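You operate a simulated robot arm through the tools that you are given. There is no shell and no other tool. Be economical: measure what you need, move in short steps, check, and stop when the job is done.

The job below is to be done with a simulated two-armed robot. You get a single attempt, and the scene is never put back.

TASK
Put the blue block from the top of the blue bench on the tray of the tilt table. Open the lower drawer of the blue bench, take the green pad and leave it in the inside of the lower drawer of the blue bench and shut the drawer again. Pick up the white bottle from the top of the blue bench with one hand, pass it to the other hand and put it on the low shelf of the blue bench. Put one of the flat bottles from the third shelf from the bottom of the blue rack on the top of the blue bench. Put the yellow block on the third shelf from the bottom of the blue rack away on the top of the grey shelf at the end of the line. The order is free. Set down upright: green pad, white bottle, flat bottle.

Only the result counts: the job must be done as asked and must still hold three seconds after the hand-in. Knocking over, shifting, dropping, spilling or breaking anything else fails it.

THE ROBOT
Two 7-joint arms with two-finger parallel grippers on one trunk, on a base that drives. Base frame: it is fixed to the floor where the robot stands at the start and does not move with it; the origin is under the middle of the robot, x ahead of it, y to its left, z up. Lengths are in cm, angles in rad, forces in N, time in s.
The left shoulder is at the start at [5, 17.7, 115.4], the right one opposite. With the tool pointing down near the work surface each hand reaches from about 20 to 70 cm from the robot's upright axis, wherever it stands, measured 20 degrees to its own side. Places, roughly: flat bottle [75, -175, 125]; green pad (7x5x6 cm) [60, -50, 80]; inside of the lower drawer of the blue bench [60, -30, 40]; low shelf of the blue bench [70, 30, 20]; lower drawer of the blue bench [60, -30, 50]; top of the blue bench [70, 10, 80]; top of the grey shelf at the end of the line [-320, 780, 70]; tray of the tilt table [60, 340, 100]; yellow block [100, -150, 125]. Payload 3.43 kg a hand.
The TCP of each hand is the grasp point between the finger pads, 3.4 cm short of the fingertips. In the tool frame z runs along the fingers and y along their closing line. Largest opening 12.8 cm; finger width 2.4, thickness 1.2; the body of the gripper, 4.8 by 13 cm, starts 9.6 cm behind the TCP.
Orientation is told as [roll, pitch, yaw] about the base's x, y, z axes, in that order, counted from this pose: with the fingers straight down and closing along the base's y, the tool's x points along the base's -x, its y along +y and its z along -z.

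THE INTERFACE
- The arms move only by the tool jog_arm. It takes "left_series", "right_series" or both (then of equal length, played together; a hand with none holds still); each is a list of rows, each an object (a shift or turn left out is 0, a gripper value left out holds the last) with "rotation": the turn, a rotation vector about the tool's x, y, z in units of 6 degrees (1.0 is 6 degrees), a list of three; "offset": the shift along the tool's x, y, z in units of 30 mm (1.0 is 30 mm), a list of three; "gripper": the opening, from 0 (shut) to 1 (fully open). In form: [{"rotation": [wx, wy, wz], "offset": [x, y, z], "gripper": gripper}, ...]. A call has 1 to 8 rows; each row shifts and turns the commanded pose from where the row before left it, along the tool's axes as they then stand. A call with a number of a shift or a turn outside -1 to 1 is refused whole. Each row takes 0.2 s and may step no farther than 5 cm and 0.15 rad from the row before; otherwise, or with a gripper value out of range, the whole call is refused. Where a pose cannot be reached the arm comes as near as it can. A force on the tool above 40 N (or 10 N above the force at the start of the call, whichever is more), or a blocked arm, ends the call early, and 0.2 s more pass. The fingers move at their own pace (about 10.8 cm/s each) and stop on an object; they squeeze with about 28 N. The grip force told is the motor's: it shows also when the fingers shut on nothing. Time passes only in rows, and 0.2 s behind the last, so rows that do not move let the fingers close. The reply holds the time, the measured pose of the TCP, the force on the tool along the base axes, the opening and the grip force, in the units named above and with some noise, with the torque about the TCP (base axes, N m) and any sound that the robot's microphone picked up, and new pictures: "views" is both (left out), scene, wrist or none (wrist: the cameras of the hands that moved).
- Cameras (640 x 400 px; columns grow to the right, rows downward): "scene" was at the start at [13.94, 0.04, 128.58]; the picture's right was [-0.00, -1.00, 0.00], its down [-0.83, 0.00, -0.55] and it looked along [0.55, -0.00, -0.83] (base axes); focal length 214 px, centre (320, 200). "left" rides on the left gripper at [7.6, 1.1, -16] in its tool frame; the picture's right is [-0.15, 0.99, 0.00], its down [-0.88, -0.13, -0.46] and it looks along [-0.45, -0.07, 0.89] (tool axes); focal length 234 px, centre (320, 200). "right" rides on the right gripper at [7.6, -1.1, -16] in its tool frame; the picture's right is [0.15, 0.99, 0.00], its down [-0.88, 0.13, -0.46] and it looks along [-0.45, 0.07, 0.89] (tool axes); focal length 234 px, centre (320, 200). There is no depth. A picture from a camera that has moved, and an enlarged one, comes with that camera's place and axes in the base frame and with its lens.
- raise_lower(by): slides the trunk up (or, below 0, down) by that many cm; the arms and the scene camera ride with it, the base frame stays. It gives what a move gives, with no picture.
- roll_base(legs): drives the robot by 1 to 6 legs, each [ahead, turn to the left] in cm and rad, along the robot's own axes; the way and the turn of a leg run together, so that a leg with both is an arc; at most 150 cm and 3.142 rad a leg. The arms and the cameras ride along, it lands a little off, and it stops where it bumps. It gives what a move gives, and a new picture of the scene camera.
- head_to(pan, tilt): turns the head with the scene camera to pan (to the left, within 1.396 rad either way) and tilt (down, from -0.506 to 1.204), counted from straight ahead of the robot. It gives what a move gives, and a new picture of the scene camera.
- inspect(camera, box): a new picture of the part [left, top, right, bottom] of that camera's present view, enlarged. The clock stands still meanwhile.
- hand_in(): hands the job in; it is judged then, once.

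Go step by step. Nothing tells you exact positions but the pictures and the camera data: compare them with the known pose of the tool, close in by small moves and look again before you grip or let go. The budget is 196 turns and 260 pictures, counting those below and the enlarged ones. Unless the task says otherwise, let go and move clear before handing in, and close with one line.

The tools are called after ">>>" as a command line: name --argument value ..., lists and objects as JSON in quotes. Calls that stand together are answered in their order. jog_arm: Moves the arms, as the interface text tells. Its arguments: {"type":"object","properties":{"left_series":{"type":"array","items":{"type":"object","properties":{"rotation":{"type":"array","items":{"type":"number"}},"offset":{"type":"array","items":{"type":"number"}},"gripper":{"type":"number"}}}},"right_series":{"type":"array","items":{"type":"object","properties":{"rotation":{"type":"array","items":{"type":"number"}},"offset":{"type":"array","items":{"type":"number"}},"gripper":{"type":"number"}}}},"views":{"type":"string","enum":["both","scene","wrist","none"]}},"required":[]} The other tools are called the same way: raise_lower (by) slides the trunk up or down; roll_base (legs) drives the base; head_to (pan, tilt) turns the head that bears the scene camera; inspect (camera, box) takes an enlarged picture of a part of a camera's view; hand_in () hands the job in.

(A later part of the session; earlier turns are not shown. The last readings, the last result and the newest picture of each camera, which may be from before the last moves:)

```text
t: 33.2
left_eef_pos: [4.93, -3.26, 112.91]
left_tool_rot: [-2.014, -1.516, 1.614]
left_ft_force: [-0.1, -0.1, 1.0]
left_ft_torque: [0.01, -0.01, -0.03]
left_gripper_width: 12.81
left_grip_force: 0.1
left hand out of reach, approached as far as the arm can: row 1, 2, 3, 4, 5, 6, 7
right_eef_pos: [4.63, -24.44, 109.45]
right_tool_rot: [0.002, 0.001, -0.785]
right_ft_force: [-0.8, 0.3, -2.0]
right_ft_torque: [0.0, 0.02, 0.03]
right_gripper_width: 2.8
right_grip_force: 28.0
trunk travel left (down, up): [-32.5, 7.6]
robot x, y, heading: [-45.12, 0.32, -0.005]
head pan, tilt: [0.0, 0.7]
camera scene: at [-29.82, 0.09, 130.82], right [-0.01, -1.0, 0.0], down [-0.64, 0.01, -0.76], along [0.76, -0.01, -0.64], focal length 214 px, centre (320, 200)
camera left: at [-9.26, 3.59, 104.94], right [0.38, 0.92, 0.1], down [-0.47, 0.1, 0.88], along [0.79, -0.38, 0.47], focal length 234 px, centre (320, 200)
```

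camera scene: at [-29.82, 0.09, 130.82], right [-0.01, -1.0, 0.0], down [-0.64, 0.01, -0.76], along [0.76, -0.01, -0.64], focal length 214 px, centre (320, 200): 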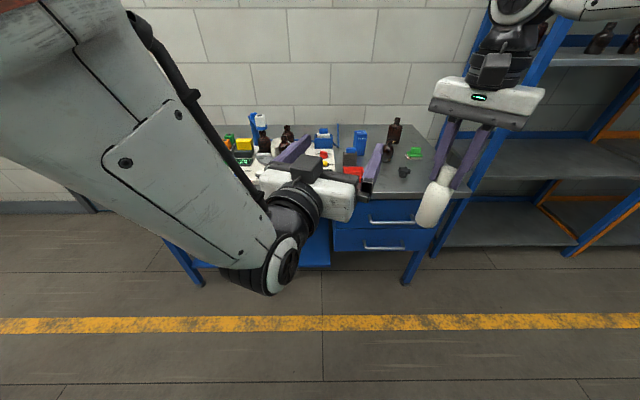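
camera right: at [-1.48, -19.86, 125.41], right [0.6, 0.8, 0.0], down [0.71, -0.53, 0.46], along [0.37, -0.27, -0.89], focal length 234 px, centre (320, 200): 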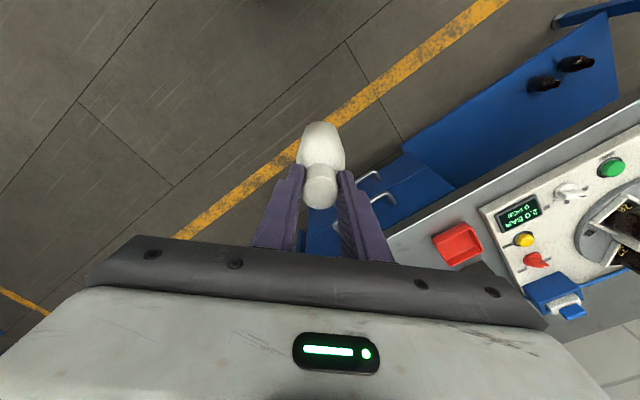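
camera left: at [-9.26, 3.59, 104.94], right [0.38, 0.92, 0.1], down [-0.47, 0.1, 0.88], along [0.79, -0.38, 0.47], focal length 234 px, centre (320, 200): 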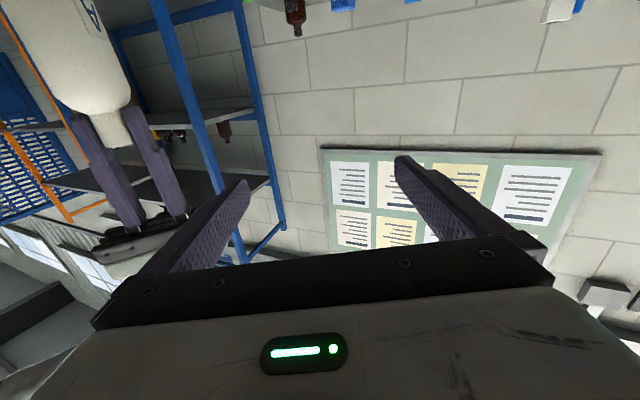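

The left arm is at a limit at this height; meet lower, nearer z≈95, where the forearms can slope down.

>>> jog_arm --left_series '[{"offset": [1, 0.3, 0]}, {"offset": [1, 0.3, 0]}, {"offset": [1, 0.3, 0]}, {"offset": [1, 0.3, 0]}, {"offset": [1, 0.3, 0]}, {"offset": [0.5, 0, 0], "rotation": [1, 0, 0]}, {"rotation": [1, 0, 0]}, {"rotation": [1, 0, 0]}]' --right_series '[{"offset": [0, 0, 1]}, {"offset": [0, 0, 1]}, {"offset": [0, 0, 1]}, {"offset": [0, 0, 0.2]}, {}, {}, {}, {}]'

```text
t: 34.2
left_eef_pos: [5.43, -1.33, 108.11]
left_tool_rot: [-2.091, -1.472, 1.782]
left_ft_force: [0.0, -0.6, -0.4]
left_ft_torque: [-0.02, 0.0, -0.02]
left_gripper_width: 12.8
left_grip_force: 0.0
left hand out of reach, approached as far as the arm can: row 1, 2, 3, 4, 5
right_eef_pos: [4.65, -24.53, 99.86]
right_tool_rot: [0.001, 0.0, -0.783]
right_ft_force: [-0.2, 0.1, -2.2]
right_ft_torque: [-0.02, 0.02, 0.01]
right_gripper_width: 2.79
right_grip_force: 28.0
trunk travel left (down, up): [-32.5, 7.6]
robot x, y, heading: [-44.69, 0.16, -0.005]
head pan, tilt: [0.0, 0.7]
stopped in row 5 (left hand): the arm was blocked; the commanded pose is now the measured one
camera scene: at [-29.82, 0.1, 130.82], right [-0.01, -1.0, 0.0], down [-0.64, 0.0, -0.76], along [0.76, -0.01, -0.64], focal length 214 px, centre (320, 200)
camera right: at [-1.53, -19.88, 115.82], right [0.59, 0.8, 0.0], down [0.72, -0.53, 0.46], along [0.37, -0.27, -0.89], focal length 234 px, centre (320, 200)
camera left: at [-9.29, 3.86, 99.44], right [0.3, 0.95, 0.06], down [-0.49, 0.1, 0.86], along [0.82, -0.29, 0.5], focal length 234 px, centre (320, 200)
```

scene: 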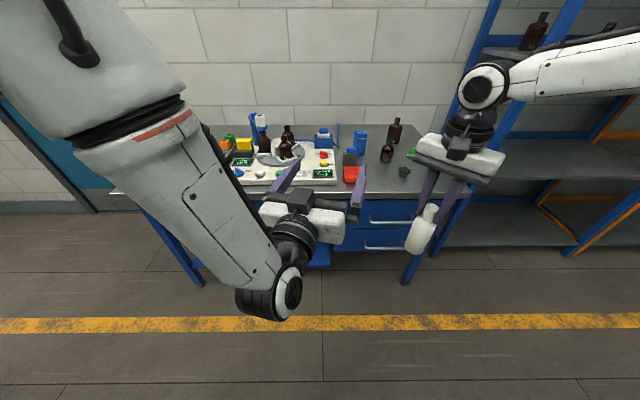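
right: 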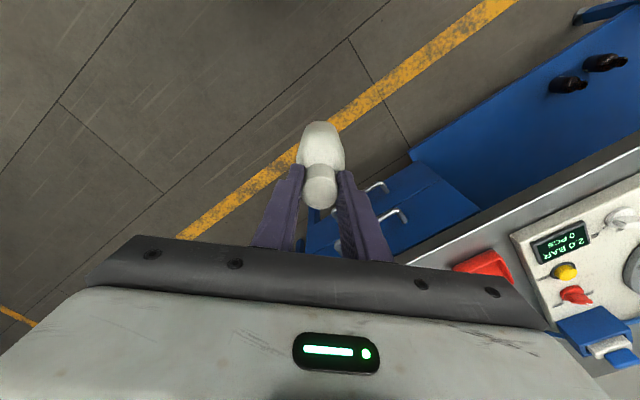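
left: 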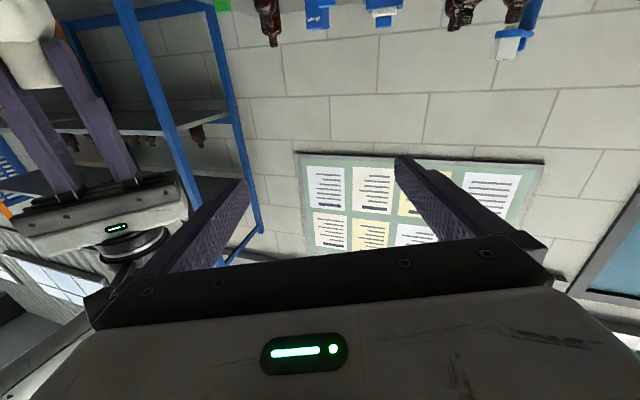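

The forward-pointing wrist is at its limit here. I tilt the left hand to about 45° downward, which suits both the handover and the shelf.

>>> jog_arm --left_series '[{"rotation": [0, 0, 0.85]}, {"rotation": [0, 1, 0]}, {"rotation": [0, 1, 0]}, {"rotation": [0, 1, 0]}, {"rotation": [0, 1, 0]}, {"rotation": [0, 1, 0]}, {"rotation": [0, 1, 0]}, {"rotation": [0, 1, 0]}]' --views "scene"

```text
t: 36.0
left_eef_pos: [5.34, -1.35, 107.96]
left_tool_rot: [0.002, -0.886, -0.309]
left_ft_force: [0.2, 0.3, 0.3]
left_ft_torque: [-0.01, 0.01, 0.01]
left_gripper_width: 12.8
left_grip_force: 0.0
right_eef_pos: [4.64, -24.55, 99.9]
right_tool_rot: [0.001, 0.0, -0.783]
right_ft_force: [-0.4, 0.5, -2.3]
right_ft_torque: [0.0, -0.01, 0.02]
right_gripper_width: 2.79
right_grip_force: 27.9
trunk travel left (down, up): [-32.5, 7.6]
robot x, y, heading: [-45.03, 0.2, -0.007]
head pan, tilt: [0.0, 0.7]
camera scene: at [-29.81, 0.1, 130.81], right [-0.01, -1.0, 0.0], down [-0.64, 0.0, -0.76], along [0.76, -0.01, -0.64], focal length 214 px, centre (320, 200)
```

scene: 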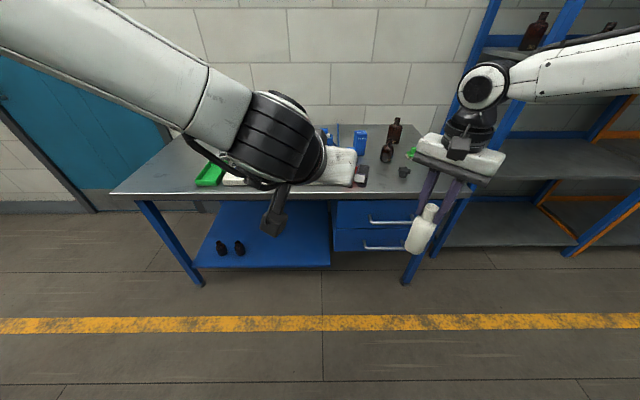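

>>> jog_arm --left_series '[{"rotation": [0.88, 0, 0.72]}, {"rotation": [0.88, 0, 0.72]}, {"rotation": [0.88, 0, 0.72]}, {"rotation": [0.88, 0, 0.72]}]' --right_series '[{"offset": [-0.75, 0.75, 0]}, {"offset": [-0.75, 0.75, 0]}, {}, {}]' --views "scene"

```text
t: 37.0
left_eef_pos: [5.3, -1.41, 107.93]
left_tool_rot: [0.004, -0.884, -0.789]
left_ft_force: [0.0, 0.2, -0.6]
left_ft_torque: [0.01, 0.02, 0.0]
left_gripper_width: 12.78
left_grip_force: 0.1
right_eef_pos: [10.62, -24.77, 99.93]
right_tool_rot: [0.004, -0.002, -0.784]
right_ft_force: [-0.3, -0.3, -2.4]
right_ft_torque: [0.04, 0.02, -0.04]
right_gripper_width: 2.82
right_grip_force: 28.6
right hand out of reach, approached as far as the arm can: row 2
trunk travel left (down, up): [-32.5, 7.6]
robot x, y, heading: [-45.14, 0.44, -0.009]
head pan, tilt: [0.0, 0.7]
camera scene: at [-29.79, 0.11, 130.81], right [-0.01, -1.0, 0.0], down [-0.64, 0.0, -0.76], along [0.76, -0.01, -0.64], focal length 214 px, centre (320, 200)
```

scene: 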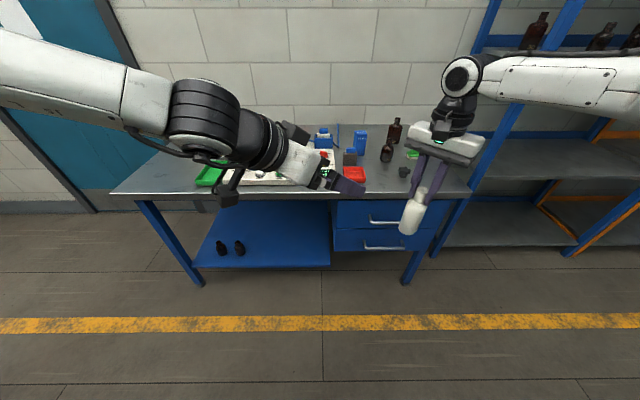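

>>> jog_arm --left_series '[{"offset": [0, -0.85, 0]}, {"offset": [0, -0.85, 0]}, {"offset": [0, -0.85, 0]}, {"offset": [0, -0.85, 0]}, {"offset": [0, -0.83, 0]}, {"offset": [0, 0, 1]}, {"offset": [0, 0, 1]}, {"offset": [0, 0, 1]}]'

```text
t: 38.9
left_eef_pos: [1.37, -15.08, 102.07]
left_tool_rot: [0.006, -0.885, -0.787]
left_ft_force: [-0.2, 0.9, 0.1]
left_ft_torque: [-0.02, -0.03, -0.03]
left_gripper_width: 12.79
left_grip_force: 0.0
right_eef_pos: [10.71, -24.87, 99.88]
right_tool_rot: [0.002, -0.001, -0.783]
right_ft_force: [0.9, -0.3, -3.3]
right_ft_torque: [0.0, 0.0, -0.01]
right_gripper_width: 2.78
right_grip_force: 28.4
trunk travel left (down, up): [-32.5, 7.6]
robot x, y, heading: [-45.68, 0.39, -0.004]
head pan, tilt: [0.0, 0.7]
camera scene: at [-29.78, 0.07, 130.81], right [-0.01, -1.0, 0.0], down [-0.64, 0.01, -0.76], along [0.76, -0.01, -0.64], focal length 214 px, centre (320, 200)
camera left: at [-9.9, -2.21, 106.31], right [0.76, 0.64, 0.12], down [0.05, -0.24, 0.97], along [0.64, -0.73, -0.22], focal length 234 px, centre (320, 200)
```

scene: 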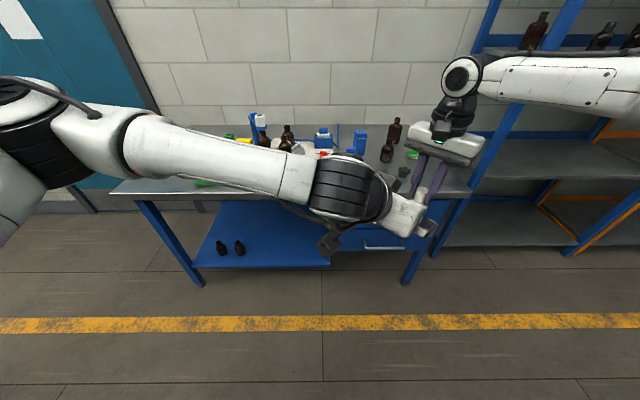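
left: 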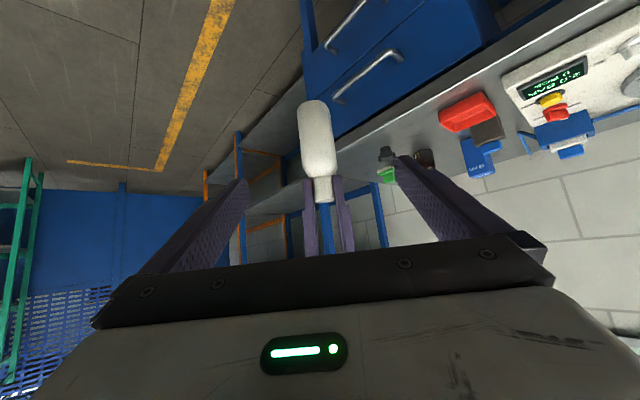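

Aligned; advance the left hand along its fingers around the bottle body.

>>> jog_arm --left_series '[{"offset": [-0.03, -0.03, 1]}, {"offset": [-0.03, -0.03, 1]}, {"offset": [-0.02, -0.02, 1]}, {"offset": [-0.02, 0, 1]}, {}]'

>>> inspect --camera "scene" --box '[340, 100, 500, 260]'

```text
t: 40.0
left_eef_pos: [7.82, -22.21, 94.66]
left_tool_rot: [0.003, -0.884, -0.788]
left_ft_force: [0.1, -0.3, -0.3]
left_ft_torque: [0.02, -0.01, 0.02]
left_gripper_width: 12.81
left_grip_force: 0.0
right_eef_pos: [10.63, -24.82, 99.95]
right_tool_rot: [0.003, -0.002, -0.782]
right_ft_force: [-0.1, -0.1, -2.1]
right_ft_torque: [0.0, 0.0, 0.01]
right_gripper_width: 2.8
right_grip_force: 28.2
trunk travel left (down, up): [-32.5, 7.6]
robot x, y, heading: [-45.26, 0.31, -0.01]
head pan, tilt: [0.0, 0.7]
camera scene: at [-29.82, 0.11, 130.82], right [-0.01, -1.0, 0.0], down [-0.64, 0.0, -0.76], along [0.76, -0.01, -0.64], focal length 214 px, centre (320, 200)
camera left: at [-3.56, -9.28, 98.95], right [0.76, 0.64, 0.12], down [0.05, -0.24, 0.97], along [0.64, -0.73, -0.22], focal length 234 px, centre (320, 200)
```

scene: 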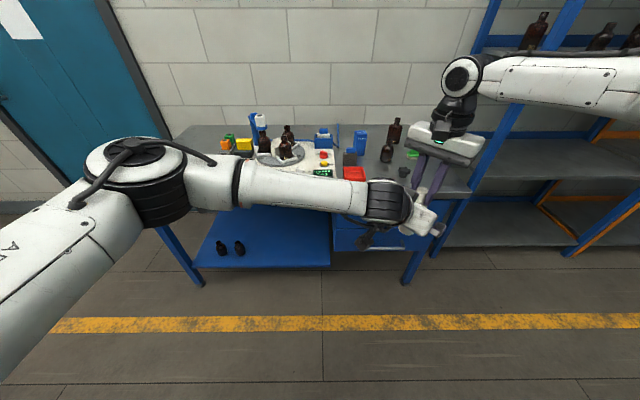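
left: 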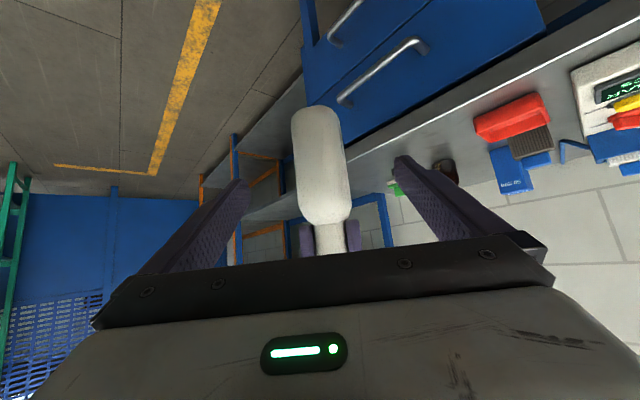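

```text
2.50 times, centred on (420, 180) of scene
camera zoom: at [-29.82, 0.11, 130.82], right [-0.01, -1.0, 0.0], down [-0.64, 0.0, -0.76], along [0.76, -0.01, -0.64], focal length 536 px, centre (70, 250)
```

zoom: 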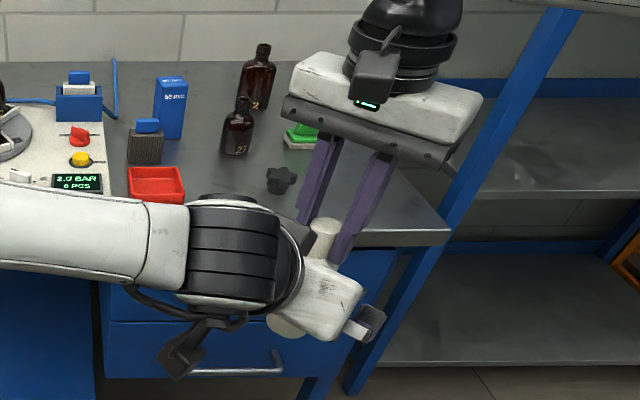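

>>> jog_arm --left_series '[{"offset": [0, 0, 0.8]}, {"offset": [0, 0, 0.8]}, {"gripper": 0.3}, {}, {}, {}, {}]'

>>> inspect --camera "scene" --box '[360, 120, 480, 260]'

```text
t: 41.6
left_eef_pos: [10.5, -24.83, 91.67]
left_tool_rot: [0.007, -0.884, -0.785]
left_ft_force: [6.9, 2.3, -1.4]
left_ft_torque: [0.08, 0.15, 0.32]
left_gripper_width: 4.63
left_grip_force: 28.1
right_eef_pos: [10.58, -24.66, 99.88]
right_tool_rot: [0.003, 0.0, -0.784]
right_ft_force: [-7.6, -2.1, 1.5]
right_ft_torque: [-0.25, 0.39, -0.29]
right_gripper_width: 2.81
right_grip_force: 27.8
trunk travel left (down, up): [-32.5, 7.6]
robot x, y, heading: [-45.02, 0.19, -0.011]
head pan, tilt: [0.0, 0.7]
camera scene: at [-29.81, 0.09, 130.82], right [-0.01, -1.0, 0.0], down [-0.64, 0.0, -0.76], along [0.76, -0.01, -0.64], focal length 214 px, centre (320, 200)
camera left: at [-0.89, -11.84, 95.87], right [0.76, 0.64, 0.12], down [0.05, -0.24, 0.97], along [0.65, -0.73, -0.22], focal length 234 px, centre (320, 200)
```

scene: 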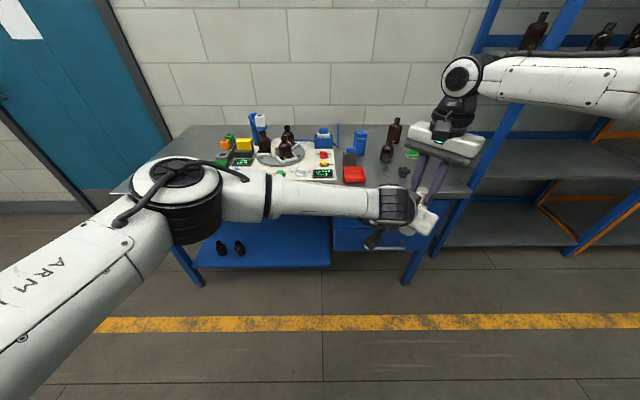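
left: 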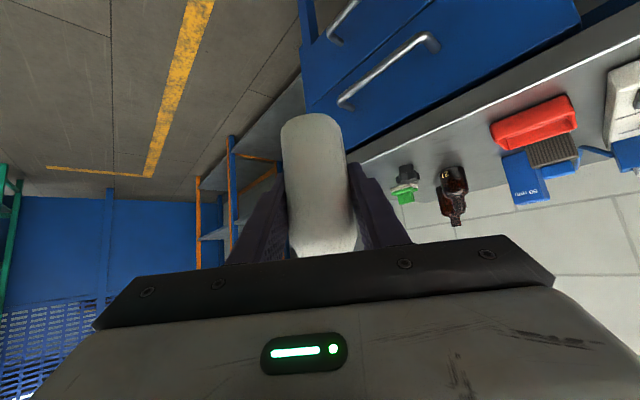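

```text
2.86 times, centred on (420, 190) of scene
camera zoom: at [-29.81, 0.09, 130.82], right [-0.01, -1.0, 0.0], down [-0.64, 0.0, -0.76], along [0.76, -0.01, -0.64], focal length 613 px, centre (34, 229)
```

zoom: 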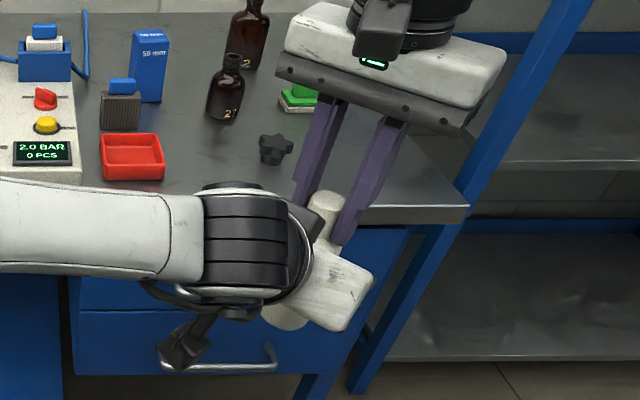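

Left holds the body firmly. Release the cap with the right hand and lift it clear.

>>> jog_arm --right_series '[{"gripper": 0.5}, {}, {"offset": [0, 0, -1]}, {"offset": [0, 0, -1]}, {"offset": [0, 0, -1]}, {"offset": [0, -1, -0.5]}, {"offset": [0, -1, 0]}, {"offset": [0, -1, 0]}]'

>>> inspect --camera "scene" --box '[360, 120, 480, 260]'

```text
t: 43.5
left_eef_pos: [10.38, -24.86, 91.67]
left_tool_rot: [0.007, -0.884, -0.787]
left_ft_force: [0.4, -0.8, 0.3]
left_ft_torque: [-0.02, -0.02, 0.03]
left_gripper_width: 4.58
left_grip_force: 27.6
right_eef_pos: [3.59, -31.44, 110.11]
right_tool_rot: [0.004, 0.0, -0.783]
right_ft_force: [-0.3, -0.1, -0.5]
right_ft_torque: [0.01, -0.04, 0.01]
right_gripper_width: 6.42
right_grip_force: 0.0
right hand out of reach, approached as far as the arm can: row 5
trunk travel left (down, up): [-32.5, 7.6]
robot x, y, heading: [-45.38, -0.18, -0.007]
head pan, tilt: [0.0, 0.7]
camera scene: at [-29.87, 0.06, 130.83], right [-0.01, -1.0, 0.0], down [-0.64, 0.01, -0.77], along [0.77, -0.01, -0.64], focal length 214 px, centre (320, 200)
camera right: at [-2.56, -26.84, 126.15], right [0.59, 0.8, 0.0], down [0.72, -0.53, 0.46], along [0.37, -0.27, -0.89], focal length 234 px, centre (320, 200)
```

scene: 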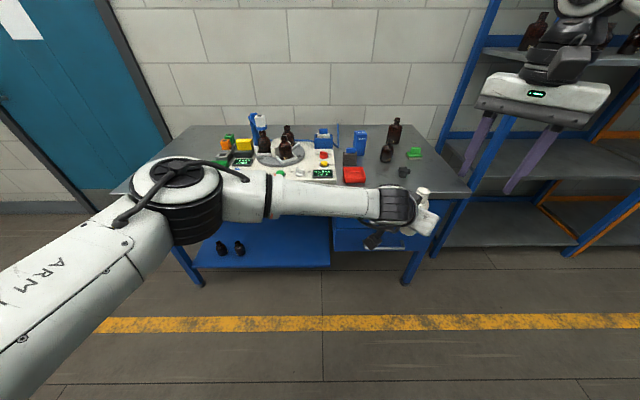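
right: 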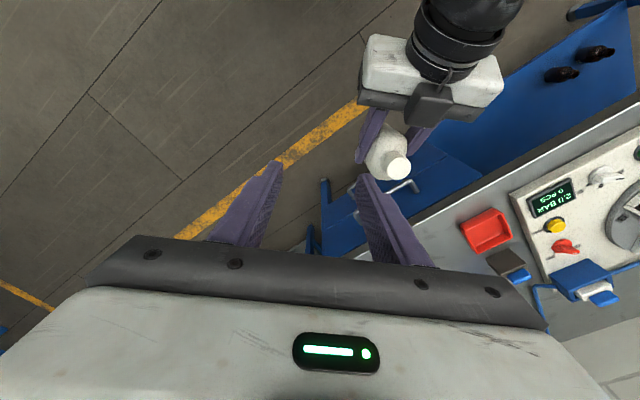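

```text
2.86 times, centred on (420, 190) of scene
camera zoom: at [-29.87, 0.06, 130.83], right [-0.01, -1.0, 0.0], down [-0.64, 0.01, -0.77], along [0.77, -0.01, -0.64], focal length 613 px, centre (34, 229)
```

zoom: 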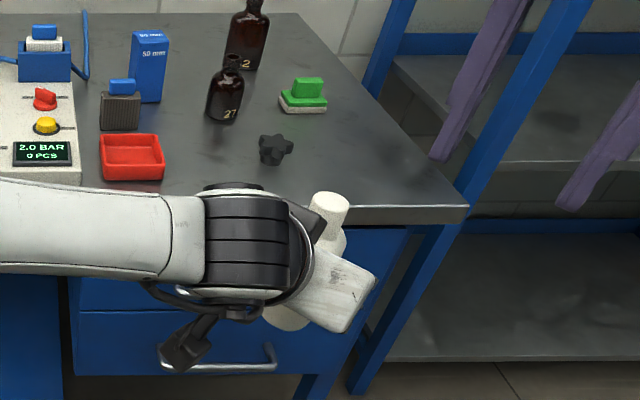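

Handover done. Next yaw the left hand back to straight ahead while tucking the right hand in.

>>> jog_arm --left_series '[{"rotation": [-0.727, 0, -0.593]}, {"rotation": [-0.727, 0, -0.593]}, {"rotation": [-0.727, 0, -0.593]}, {"rotation": [-0.727, 0, -0.593]}, {"rotation": [-0.727, 0, -0.593]}, {"rotation": [-0.727, 0, -0.593]}, {"rotation": [-0.727, 0, -0.593]}, {"rotation": [-0.727, 0, -0.593]}]' --right_series '[{"offset": [0.26, -0.97, -0.18]}, {"offset": [0.26, -0.97, -0.18]}, {"offset": [0.26, -0.97, -0.18]}, {"offset": [0.26, -0.97, -0.18]}, {"offset": [0.26, -0.97, -0.18]}, {"offset": [0.26, -0.97, -0.18]}, {"offset": [0.26, -0.97, -0.18]}, {"offset": [0.26, -0.97, -0.18]}]' --views "scene"

```text
t: 45.5
left_eef_pos: [14.13, -20.64, 91.43]
left_tool_rot: [0.034, -0.891, -0.247]
left_ft_force: [-0.3, 0.4, -2.4]
left_ft_torque: [0.02, 0.03, 0.0]
left_gripper_width: 4.58
left_grip_force: 28.0
left hand out of reach, approached as far as the arm can: row 6, 7, 8
right_eef_pos: [-16.94, -43.31, 114.57]
right_tool_rot: [0.001, -0.001, -0.781]
right_ft_force: [1.2, 0.1, -0.7]
right_ft_torque: [-0.01, 0.01, -0.01]
right_gripper_width: 6.39
right_grip_force: 0.1
trunk travel left (down, up): [-32.5, 7.6]
robot x, y, heading: [-45.08, 0.11, -0.004]
head pan, tilt: [0.0, 0.7]
stopped in row 8 (left hand): the arm was blocked; the commanded pose is now the measured one
camera scene: at [-29.78, 0.13, 130.81], right [-0.01, -1.0, 0.0], down [-0.64, 0.0, -0.76], along [0.76, -0.01, -0.64], focal length 214 px, centre (320, 200)
```

scene: 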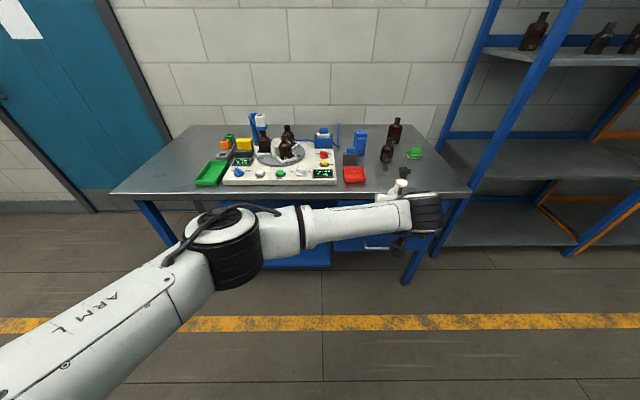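

>>> jog_arm --left_series '[{"offset": [0.2, 0.95, -0.25]}, {"offset": [0.2, 0.95, -0.25]}, {"offset": [0.2, 0.95, -0.25]}, {"offset": [0.2, 0.95, -0.25]}, {"offset": [0.2, 0.95, -0.25]}, {"offset": [0.2, 0.95, -0.25]}, {"offset": [0.2, 0.95, -0.25]}, {"offset": [0.2, 0.95, -0.25]}]' --views "none"

>>> jog_arm --left_series '[{"offset": [0, 0.95, 0]}, {"offset": [0, 0.95, 0]}, {"offset": [0, 0.95, 0]}, {"offset": [0, 0.95, 0]}, {"rotation": [-0.6, 0, -0.49]}, {"rotation": [-0.6, 0, -0.49]}, {"rotation": [-0.62, 0, -0.5]}]' --views "scene"

```text
t: 47.2
left_eef_pos: [11.52, 3.07, 92.15]
left_tool_rot: [0.029, -0.894, -0.249]
left_ft_force: [0.5, -0.3, -2.1]
left_ft_torque: [0.01, -0.01, -0.01]
left_gripper_width: 4.57
left_grip_force: 27.9
right_eef_pos: [-17.14, -43.31, 114.64]
right_tool_rot: [0.001, -0.002, -0.781]
right_ft_force: [0.0, -0.5, -0.6]
right_ft_torque: [0.0, 0.02, -0.02]
right_gripper_width: 6.4
right_grip_force: 0.1
trunk travel left (down, up): [-32.5, 7.6]
robot x, y, heading: [-45.74, 0.22, -0.005]
head pan, tilt: [0.0, 0.7]
```

```text
t: 48.9
left_eef_pos: [14.07, 14.03, 92.2]
left_tool_rot: [0.027, -0.897, -0.004]
left_ft_force: [0.0, 0.2, -2.9]
left_ft_torque: [0.0, -0.01, 0.04]
left_gripper_width: 4.58
left_grip_force: 27.6
right_eef_pos: [-17.12, -43.41, 114.61]
right_tool_rot: [0.003, -0.002, -0.782]
right_ft_force: [-0.1, -1.4, 0.1]
right_ft_torque: [0.0, -0.01, 0.01]
right_gripper_width: 6.41
right_grip_force: 0.1
trunk travel left (down, up): [-32.5, 7.6]
robot x, y, heading: [-44.89, -0.07, -0.009]
head pan, tilt: [0.0, 0.7]
camera scene: at [-29.81, 0.08, 130.81], right [-0.01, -1.0, 0.0], down [-0.64, 0.01, -0.76], along [0.76, -0.01, -0.64], focal length 214 px, centre (320, 200)
```

scene: 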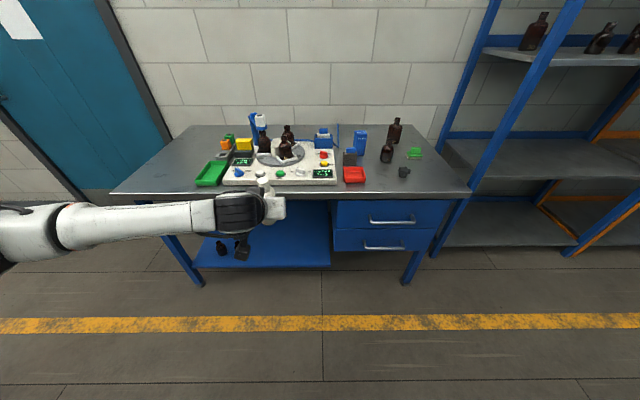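

Now level the bottle exactly, lower the trunk and then the left hand to shelf height, while still clear of the bench.

>>> jog_arm --left_series '[{"rotation": [0.2, 0.12, 0]}, {}]' --views "none"

>>> raise_lower --by -32

>>> jog_arm --left_series '[{"offset": [0.775, 0.35, 0.632]}, {"offset": [0.775, 0.35, 0.632]}, {"offset": [0.775, 0.35, 0.632]}, {"offset": [0.775, 0.35, 0.632]}, {"offset": [0.775, 0.35, 0.632]}, {"offset": [0.775, 0.35, 0.632]}, {"offset": [0.775, 0, 0.632]}, {"offset": [0.775, 0, 0.632]}]'

```text
t: 49.5
left_eef_pos: [14.13, 13.98, 92.22]
left_tool_rot: [0.007, -0.884, -0.003]
left_ft_force: [-0.9, -0.1, -2.9]
left_ft_torque: [0.02, -0.01, 0.0]
left_gripper_width: 4.55
left_grip_force: 27.6
right_eef_pos: [-17.13, -43.43, 114.58]
right_tool_rot: [0.002, 0.0, -0.782]
right_ft_force: [0.1, 0.4, 1.2]
right_ft_torque: [0.02, 0.01, -0.02]
right_gripper_width: 6.39
right_grip_force: 0.0
trunk travel left (down, up): [-32.5, 7.6]
robot x, y, heading: [-45.23, 0.08, -0.011]
head pan, tilt: [0.0, 0.7]
```

```text
t: 52.6
left_eef_pos: [14.12, 14.07, 60.27]
left_tool_rot: [0.007, -0.884, -0.004]
left_ft_force: [0.5, -0.2, -1.9]
left_ft_torque: [-0.04, 0.02, 0.0]
left_gripper_width: 4.59
left_grip_force: 28.1
right_eef_pos: [-17.15, -43.46, 82.62]
right_tool_rot: [0.001, -0.001, -0.781]
right_ft_force: [0.2, -0.2, 0.3]
right_ft_torque: [0.01, 0.02, 0.02]
right_gripper_width: 6.39
right_grip_force: 0.0
trunk travel left (down, up): [-0.5, 39.6]
robot x, y, heading: [-45.35, -0.12, -0.003]
head pan, tilt: [0.0, 0.7]
```

```text
t: 54.4
left_eef_pos: [13.9, 18.48, 47.22]
left_tool_rot: [0.013, -0.878, -0.006]
left_ft_force: [0.2, 0.6, -1.9]
left_ft_torque: [-0.01, 0.0, -0.01]
left_gripper_width: 4.54
left_grip_force: 28.0
left hand out of reach, approached as far as the arm can: row 5, 6, 7, 8
right_eef_pos: [-17.06, -43.39, 82.66]
right_tool_rot: [0.001, -0.003, -0.781]
right_ft_force: [0.8, 0.3, -0.2]
right_ft_torque: [0.03, 0.0, 0.0]
right_gripper_width: 6.43
right_grip_force: 0.0
trunk travel left (down, up): [-0.5, 39.6]
robot x, y, heading: [-45.34, 0.43, -0.007]
head pan, tilt: [0.0, 0.7]
camera scene: at [-29.82, 0.1, 98.82], right [-0.01, -1.0, 0.0], down [-0.64, 0.0, -0.76], along [0.76, -0.01, -0.64], focal length 214 px, centre (320, 200)
camera left: at [-3.2, 19.55, 51.53], right [0.09, 0.99, 0.12], down [0.21, -0.14, 0.97], along [0.97, -0.06, -0.22], focal length 234 px, centre (320, 200)
```

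scene: 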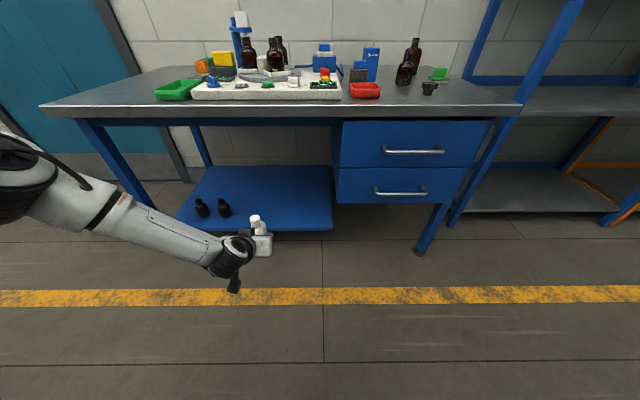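
left: 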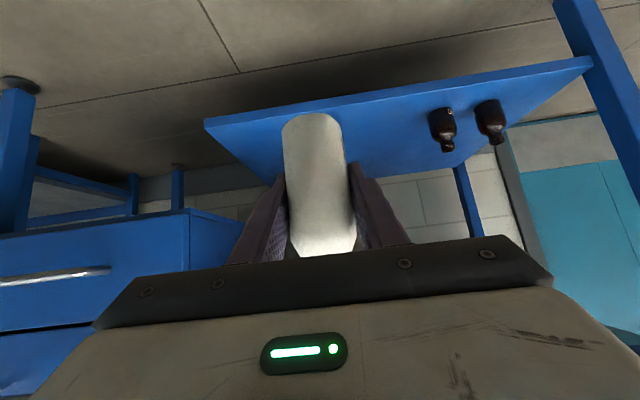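

Reach ended at z≈47; I try lowering while drawing the hand nearer.

>>> jog_arm --left_series '[{"offset": [0.9, 0, 0]}, {"offset": [0.9, 0, 0]}, {"offset": [0.9, 0, 0]}, {"offset": [0.9, 0, 0]}]' --views "scene"

```text
t: 55.4
left_eef_pos: [13.83, 18.43, 47.17]
left_tool_rot: [0.014, -0.877, -0.005]
left_ft_force: [-0.3, 0.4, -3.7]
left_ft_torque: [0.01, -0.01, -0.01]
left_gripper_width: 4.55
left_grip_force: 28.0
left hand out of reach, approached as far as the arm can: row 1, 2, 3, 4
right_eef_pos: [-17.11, -43.34, 82.64]
right_tool_rot: [0.003, -0.002, -0.782]
right_ft_force: [0.2, 0.0, -0.7]
right_ft_torque: [0.02, 0.01, -0.01]
right_gripper_width: 6.38
right_grip_force: 0.0
trunk travel left (down, up): [-0.5, 39.6]
robot x, y, heading: [-45.21, 0.19, -0.009]
head pan, tilt: [0.0, 0.7]
camera scene: at [-29.82, 0.1, 98.82], right [-0.01, -1.0, 0.0], down [-0.64, 0.0, -0.76], along [0.76, -0.01, -0.64], focal length 214 px, centre (320, 200)
```

scene: 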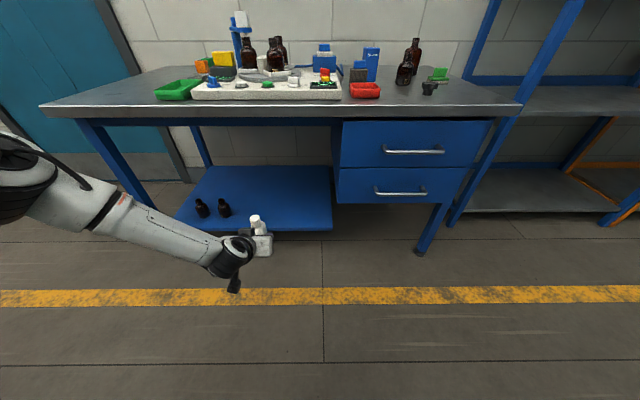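

>>> jog_arm --left_series '[{"rotation": [0.775, 0, 0.632]}, {"rotation": [0.775, 0, 0.632]}, {"rotation": [0.775, 0, 0.632]}, {"rotation": [0.775, 0, 0.632]}, {"offset": [0.775, 0, 0.632]}, {"offset": [0.775, 0, 0.632]}, {"offset": [0.775, 0, 0.632]}, {"offset": [0.775, 0, 0.632]}]' --views "scene"

```text
t: 57.2
left_eef_pos: [13.49, 18.43, 46.38]
left_tool_rot: [0.018, -0.872, -0.005]
left_ft_force: [-0.7, -0.9, -1.6]
left_ft_torque: [-0.01, 0.02, 0.03]
left_gripper_width: 4.55
left_grip_force: 28.0
left hand out of reach, approached as far as the arm can: row 1, 2, 3, 4, 5, 6, 7, 8
right_eef_pos: [-17.14, -43.32, 82.65]
right_tool_rot: [0.002, -0.002, -0.783]
right_ft_force: [0.0, 0.1, 0.5]
right_ft_torque: [-0.03, 0.0, 0.02]
right_gripper_width: 6.39
right_grip_force: 0.1
trunk travel left (down, up): [-0.5, 39.6]
robot x, y, heading: [-45.12, 0.17, -0.007]
head pan, tilt: [0.0, 0.7]
camera scene: at [-29.82, 0.1, 98.82], right [-0.01, -1.0, 0.0], down [-0.64, 0.0, -0.76], along [0.76, -0.01, -0.64], focal length 214 px, centre (320, 200)
```

scene: 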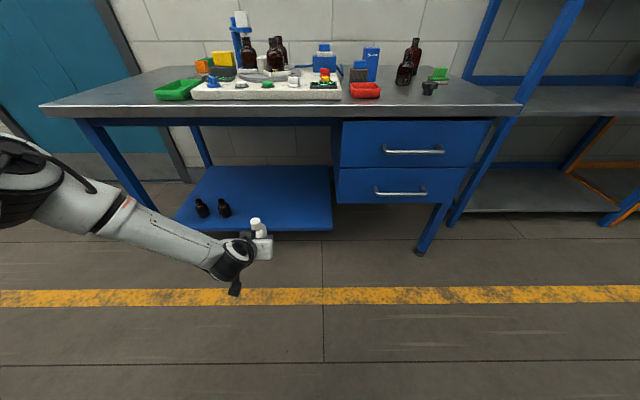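

>>> jog_arm --left_series '[{"offset": [-0.775, 0, -0.632]}, {"offset": [-0.775, 0, -0.632]}, {"offset": [-0.634, 0, 0.773]}, {"offset": [-0.634, 0, 0.773]}, {"offset": [-0.634, 0, 0.773]}, {"offset": [0.775, 0, 0.632]}, {"offset": [0.775, 0, 0.632]}, {"offset": [0.775, 0, 0.632]}]' --views "none"

```text
t: 59.0
left_eef_pos: [22.54, 18.58, 43.26]
left_tool_rot: [0.013, -0.88, -0.005]
left_ft_force: [0.3, 0.1, -2.9]
left_ft_torque: [-0.02, 0.03, -0.02]
left_gripper_width: 4.58
left_grip_force: 28.4
right_eef_pos: [-17.13, -43.4, 82.66]
right_tool_rot: [0.001, -0.001, -0.782]
right_ft_force: [-0.2, -0.2, -0.6]
right_ft_torque: [0.02, -0.03, 0.0]
right_gripper_width: 6.41
right_grip_force: 0.1
trunk travel left (down, up): [-0.5, 39.6]
robot x, y, heading: [-45.38, 0.38, -0.005]
head pan, tilt: [0.0, 0.7]
```

Reaching farther forward lets the hand go lower; continue forward-down.

>>> jog_arm --left_series '[{"offset": [0.775, 0, 0.632]}, {"offset": [-0.634, 0, 0.773]}, {"offset": [0.775, 0, 0.632]}, {"offset": [-0.634, 0, 0.773]}, {"offset": [0.775, 0, 0.632]}, {"offset": [0.775, 0, 0.632]}]' --views "scene"

```text
t: 60.4
left_eef_pos: [27.7, 18.28, 33.11]
left_tool_rot: [0.01, -0.877, -0.006]
left_ft_force: [-0.1, -0.2, -2.1]
left_ft_torque: [0.02, 0.0, 0.02]
left_gripper_width: 4.55
left_grip_force: 27.9
left hand out of reach, approached as far as the arm can: row 6
right_eef_pos: [-17.08, -43.23, 82.62]
right_tool_rot: [0.002, -0.003, -0.781]
right_ft_force: [-0.5, 0.2, -0.1]
right_ft_torque: [0.03, -0.02, 0.01]
right_gripper_width: 6.38
right_grip_force: 0.0
trunk travel left (down, up): [-0.5, 39.6]
robot x, y, heading: [-45.27, -0.17, -0.007]
head pan, tilt: [0.0, 0.7]
camera scene: at [-29.82, 0.11, 98.82], right [-0.01, -1.0, 0.0], down [-0.64, 0.0, -0.76], along [0.76, -0.01, -0.64], focal length 214 px, centre (320, 200)
```

scene: 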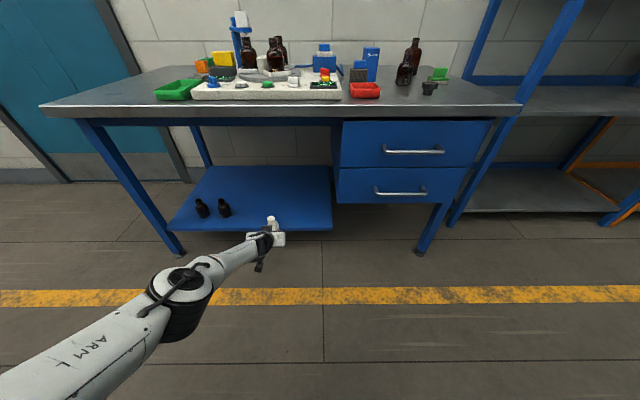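

>>> jog_arm --left_series '[{"offset": [-0.634, 0, 0.773]}, {"offset": [0.775, 0, 0.632]}, {"offset": [0.775, 0, 0.632]}, {"offset": [0.775, 0, 0.632]}]' --views "none"

```text
t: 61.4
left_eef_pos: [26.26, 17.35, 31.27]
left_tool_rot: [0.012, -0.878, -0.006]
left_ft_force: [0.6, 0.0, -2.4]
left_ft_torque: [-0.01, -0.02, 0.0]
left_gripper_width: 4.61
left_grip_force: 27.9
left hand out of reach, approached as far as the arm can: row 1, 2, 3, 4
right_eef_pos: [-17.13, -43.39, 82.64]
right_tool_rot: [0.002, -0.003, -0.781]
right_ft_force: [-0.8, -0.3, -0.1]
right_ft_torque: [-0.01, -0.02, -0.01]
right_gripper_width: 6.41
right_grip_force: 0.1
trunk travel left (down, up): [-0.5, 39.6]
robot x, y, heading: [-45.09, -0.2, -0.008]
head pan, tilt: [0.0, 0.7]
```

>>> jog_arm --left_series '[{"offset": [0.634, 0, -0.773]}, {"offset": [0.634, 0, -0.773]}, {"offset": [0.775, 0, 0.632]}, {"offset": [0.634, 0, -0.773]}, {"offset": [0.775, 0, 0.632]}]' --views "scene"

```text
t: 62.6
left_eef_pos: [21.03, 15.25, 26.16]
left_tool_rot: [0.015, -0.877, -0.007]
left_ft_force: [-0.1, -1.1, -2.0]
left_ft_torque: [0.0, 0.05, -0.02]
left_gripper_width: 4.53
left_grip_force: 28.2
left hand out of reach, approached as far as the arm can: row 1, 2, 4
right_eef_pos: [-17.09, -43.44, 82.74]
right_tool_rot: [0.001, 0.0, -0.783]
right_ft_force: [-0.5, 0.0, -0.3]
right_ft_torque: [-0.03, 0.0, 0.01]
right_gripper_width: 6.38
right_grip_force: 0.0
trunk travel left (down, up): [-0.5, 39.6]
robot x, y, heading: [-44.9, 0.13, -0.01]
head pan, tilt: [0.0, 0.7]
camera scene: at [-29.83, 0.1, 98.82], right [-0.01, -1.0, 0.0], down [-0.64, 0.0, -0.76], along [0.76, -0.01, -0.64], focal length 214 px, centre (320, 200)
```

scene: 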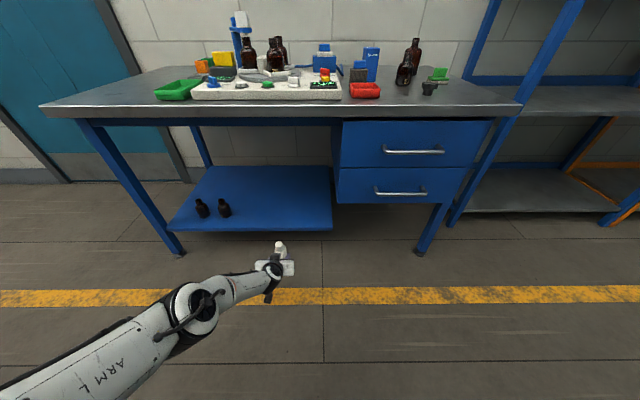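

>>> jog_arm --left_series '[{"offset": [0.775, 0, 0.632]}, {"rotation": [0.1, -0.06, 0]}]' --views "none"

```text
t: 63.2
left_eef_pos: [19.82, 15.02, 24.64]
left_tool_rot: [0.003, -0.88, -0.006]
left_ft_force: [0.5, -1.0, -2.0]
left_ft_torque: [-0.01, 0.02, 0.02]
left_gripper_width: 4.57
left_grip_force: 28.2
left hand out of reach, approached as far as the arm can: row 1
right_eef_pos: [-17.15, -43.4, 82.64]
right_tool_rot: [0.001, -0.003, -0.782]
right_ft_force: [0.1, -0.3, 0.2]
right_ft_torque: [-0.02, -0.04, -0.01]
right_gripper_width: 6.41
right_grip_force: 0.0
trunk travel left (down, up): [-0.5, 39.6]
robot x, y, heading: [-45.22, -0.05, -0.003]
head pan, tilt: [0.0, 0.7]
```

>>> inspect --camera "scene" --box '[160, 150, 360, 280]'

>>> inspect --camera "left" --box '[0, 0, 640, 400]'

```text
3.08 times, centred on (260, 215) of scene
camera zoom: at [-29.82, 0.1, 98.82], right [-0.01, -1.0, 0.0], down [-0.64, 0.0, -0.76], along [0.76, -0.01, -0.64], focal length 660 px, centre (505, 154)
```

zoom: 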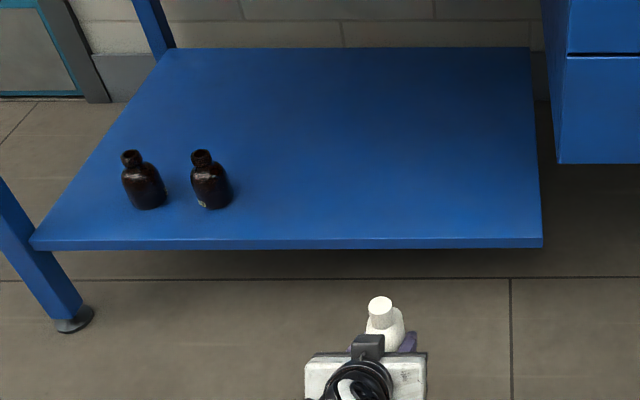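

```text
1.00 times, centred on (320, 200) of left
camera zoom: at [2.69, 16.14, 28.9], right [0.1, 0.99, 0.11], down [0.21, -0.13, 0.97], along [0.97, -0.07, -0.22], focal length 234 px, centre (320, 200)
```

zoom: 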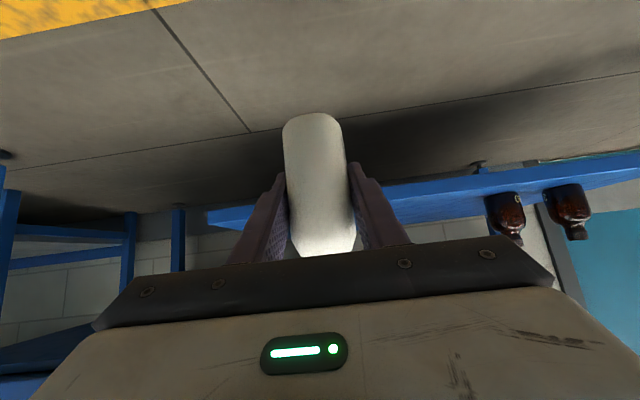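

Shelf top is about z≈20–22 with front edge at x≈41. Raise the trunk 8 cm for clearance, then drive in 32 cm.

>>> raise_lower --by 8

>>> roll_base --legs '[[32, 0]]'

>>> inspect --camera "left" --box '[0, 0, 640, 400]'

```text
t: 64.4
left_eef_pos: [19.84, 14.9, 32.61]
left_tool_rot: [0.003, -0.881, -0.008]
left_ft_force: [0.0, 0.0, -2.5]
left_ft_torque: [0.01, 0.03, -0.01]
left_gripper_width: 4.57
left_grip_force: 28.6
right_eef_pos: [-17.02, -43.31, 90.64]
right_tool_rot: [0.002, -0.001, -0.783]
right_ft_force: [0.9, 0.5, 0.7]
right_ft_torque: [0.0, 0.0, 0.04]
right_gripper_width: 6.4
right_grip_force: 0.0
trunk travel left (down, up): [-8.5, 31.6]
robot x, y, heading: [-45.07, 0.15, -0.008]
head pan, tilt: [0.0, 0.7]
```

```text
t: 66.5
left_eef_pos: [51.61, 15.27, 32.64]
left_tool_rot: [0.003, -0.882, -0.001]
left_ft_force: [0.7, 0.0, -2.5]
left_ft_torque: [0.0, 0.03, 0.01]
left_gripper_width: 4.56
left_grip_force: 27.7
right_eef_pos: [15.02, -43.47, 90.47]
right_tool_rot: [0.001, -0.004, -0.776]
right_ft_force: [-0.2, 0.0, -0.6]
right_ft_torque: [-0.04, 0.0, 0.01]
right_gripper_width: 6.41
right_grip_force: 0.1
trunk travel left (down, up): [-8.5, 31.6]
robot x, y, heading: [-13.84, 0.36, 0.006]
head pan, tilt: [0.0, 0.7]
camera scene: at [2.02, 0.07, 106.82], right [0.0, -1.0, 0.0], down [-0.64, 0.0, -0.76], along [0.76, 0.0, -0.64], focal length 214 px, centre (320, 200)
```

scene: 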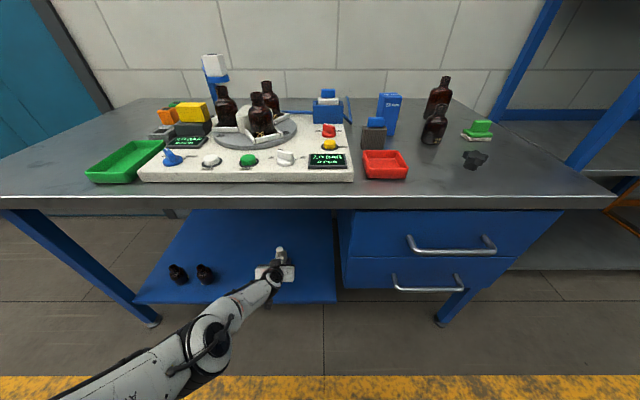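

```text
1.00 times, centred on (320, 200) of left
camera zoom: at [34.43, 16.35, 36.91], right [0.09, 0.99, 0.11], down [0.21, -0.13, 0.97], along [0.97, -0.06, -0.22], focal length 234 px, centre (320, 200)
```

zoom: 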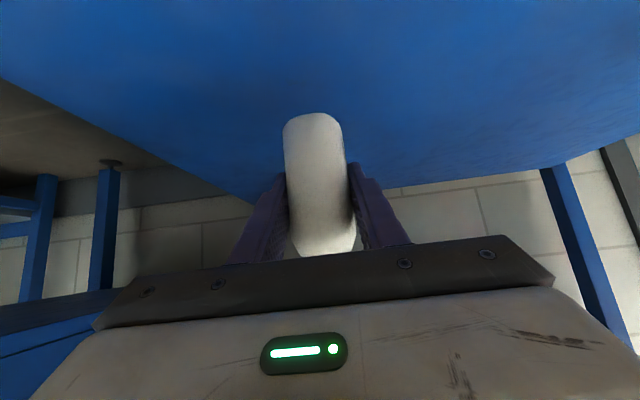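

Bottle is over the shelf; lower gradually watching the force.

>>> raise_lower --by -5

>>> raise_lower --by -1

>>> raise_lower --by -0.7

```text
t: 67.4
left_eef_pos: [51.55, 15.33, 27.72]
left_tool_rot: [0.002, -0.88, 0.001]
left_ft_force: [0.6, 0.7, -1.3]
left_ft_torque: [-0.01, 0.04, -0.02]
left_gripper_width: 4.56
left_grip_force: 28.1
right_eef_pos: [14.98, -43.34, 85.78]
right_tool_rot: [0.005, -0.002, -0.778]
right_ft_force: [0.7, 1.4, -0.1]
right_ft_torque: [0.03, -0.03, 0.0]
right_gripper_width: 6.4
right_grip_force: 0.0
trunk travel left (down, up): [-3.5, 36.6]
robot x, y, heading: [-13.02, -0.34, 0.001]
head pan, tilt: [0.0, 0.7]
```

```text
t: 68.0
left_eef_pos: [51.97, 15.31, 27.13]
left_tool_rot: [0.003, -0.89, 0.0]
left_ft_force: [2.9, -0.1, 11.9]
left_ft_torque: [-0.3, -0.04, 0.05]
left_gripper_width: 4.55
left_grip_force: 28.1
right_eef_pos: [14.95, -43.29, 84.65]
right_tool_rot: [0.003, -0.002, -0.778]
right_ft_force: [-0.5, 0.4, -0.3]
right_ft_torque: [-0.02, -0.03, 0.03]
right_gripper_width: 6.39
right_grip_force: 0.1
trunk travel left (down, up): [-2.5, 37.6]
robot x, y, heading: [-13.48, -0.12, -0.003]
head pan, tilt: [0.0, 0.7]
```

```text
t: 68.6
left_eef_pos: [51.45, 15.25, 25.76]
left_tool_rot: [0.005, -0.88, -0.001]
left_ft_force: [2.1, 0.8, 5.2]
left_ft_torque: [0.02, -0.34, 0.02]
left_gripper_width: 4.59
left_grip_force: 28.1
right_eef_pos: [14.96, -43.3, 83.97]
right_tool_rot: [0.0, -0.001, -0.776]
right_ft_force: [0.4, -0.8, 0.0]
right_ft_torque: [0.01, 0.0, 0.02]
right_gripper_width: 6.4
right_grip_force: 0.1
trunk travel left (down, up): [-1.8, 38.3]
robot x, y, heading: [-13.44, 0.46, 0.003]
head pan, tilt: [0.0, 0.7]
```

Contact made (shelf top ≈22). Look before releasing.

>>> inspect --camera "left" --box '[200, 60, 440, 260]'

>>> inspect --camera "scene" --box '[220, 210, 340, 310]'

```text
2.00 times, centred on (320, 160) of left
camera zoom: at [34.33, 16.4, 30.13], right [0.09, 0.99, 0.11], down [0.21, -0.13, 0.97], along [0.97, -0.06, -0.22], focal length 468 px, centre (320, 280)
```

zoom: 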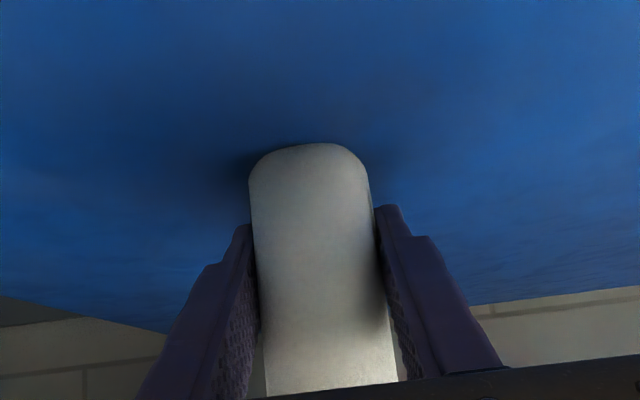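

```text
4.00 times, centred on (280, 260) of scene
camera zoom: at [1.96, 0.06, 100.1], right [0.0, -1.0, 0.0], down [-0.64, 0.0, -0.77], along [0.77, 0.0, -0.64], focal length 858 px, centre (480, -40)
```

zoom: 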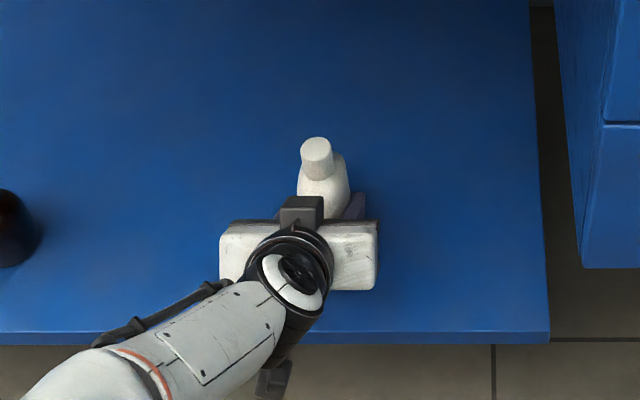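

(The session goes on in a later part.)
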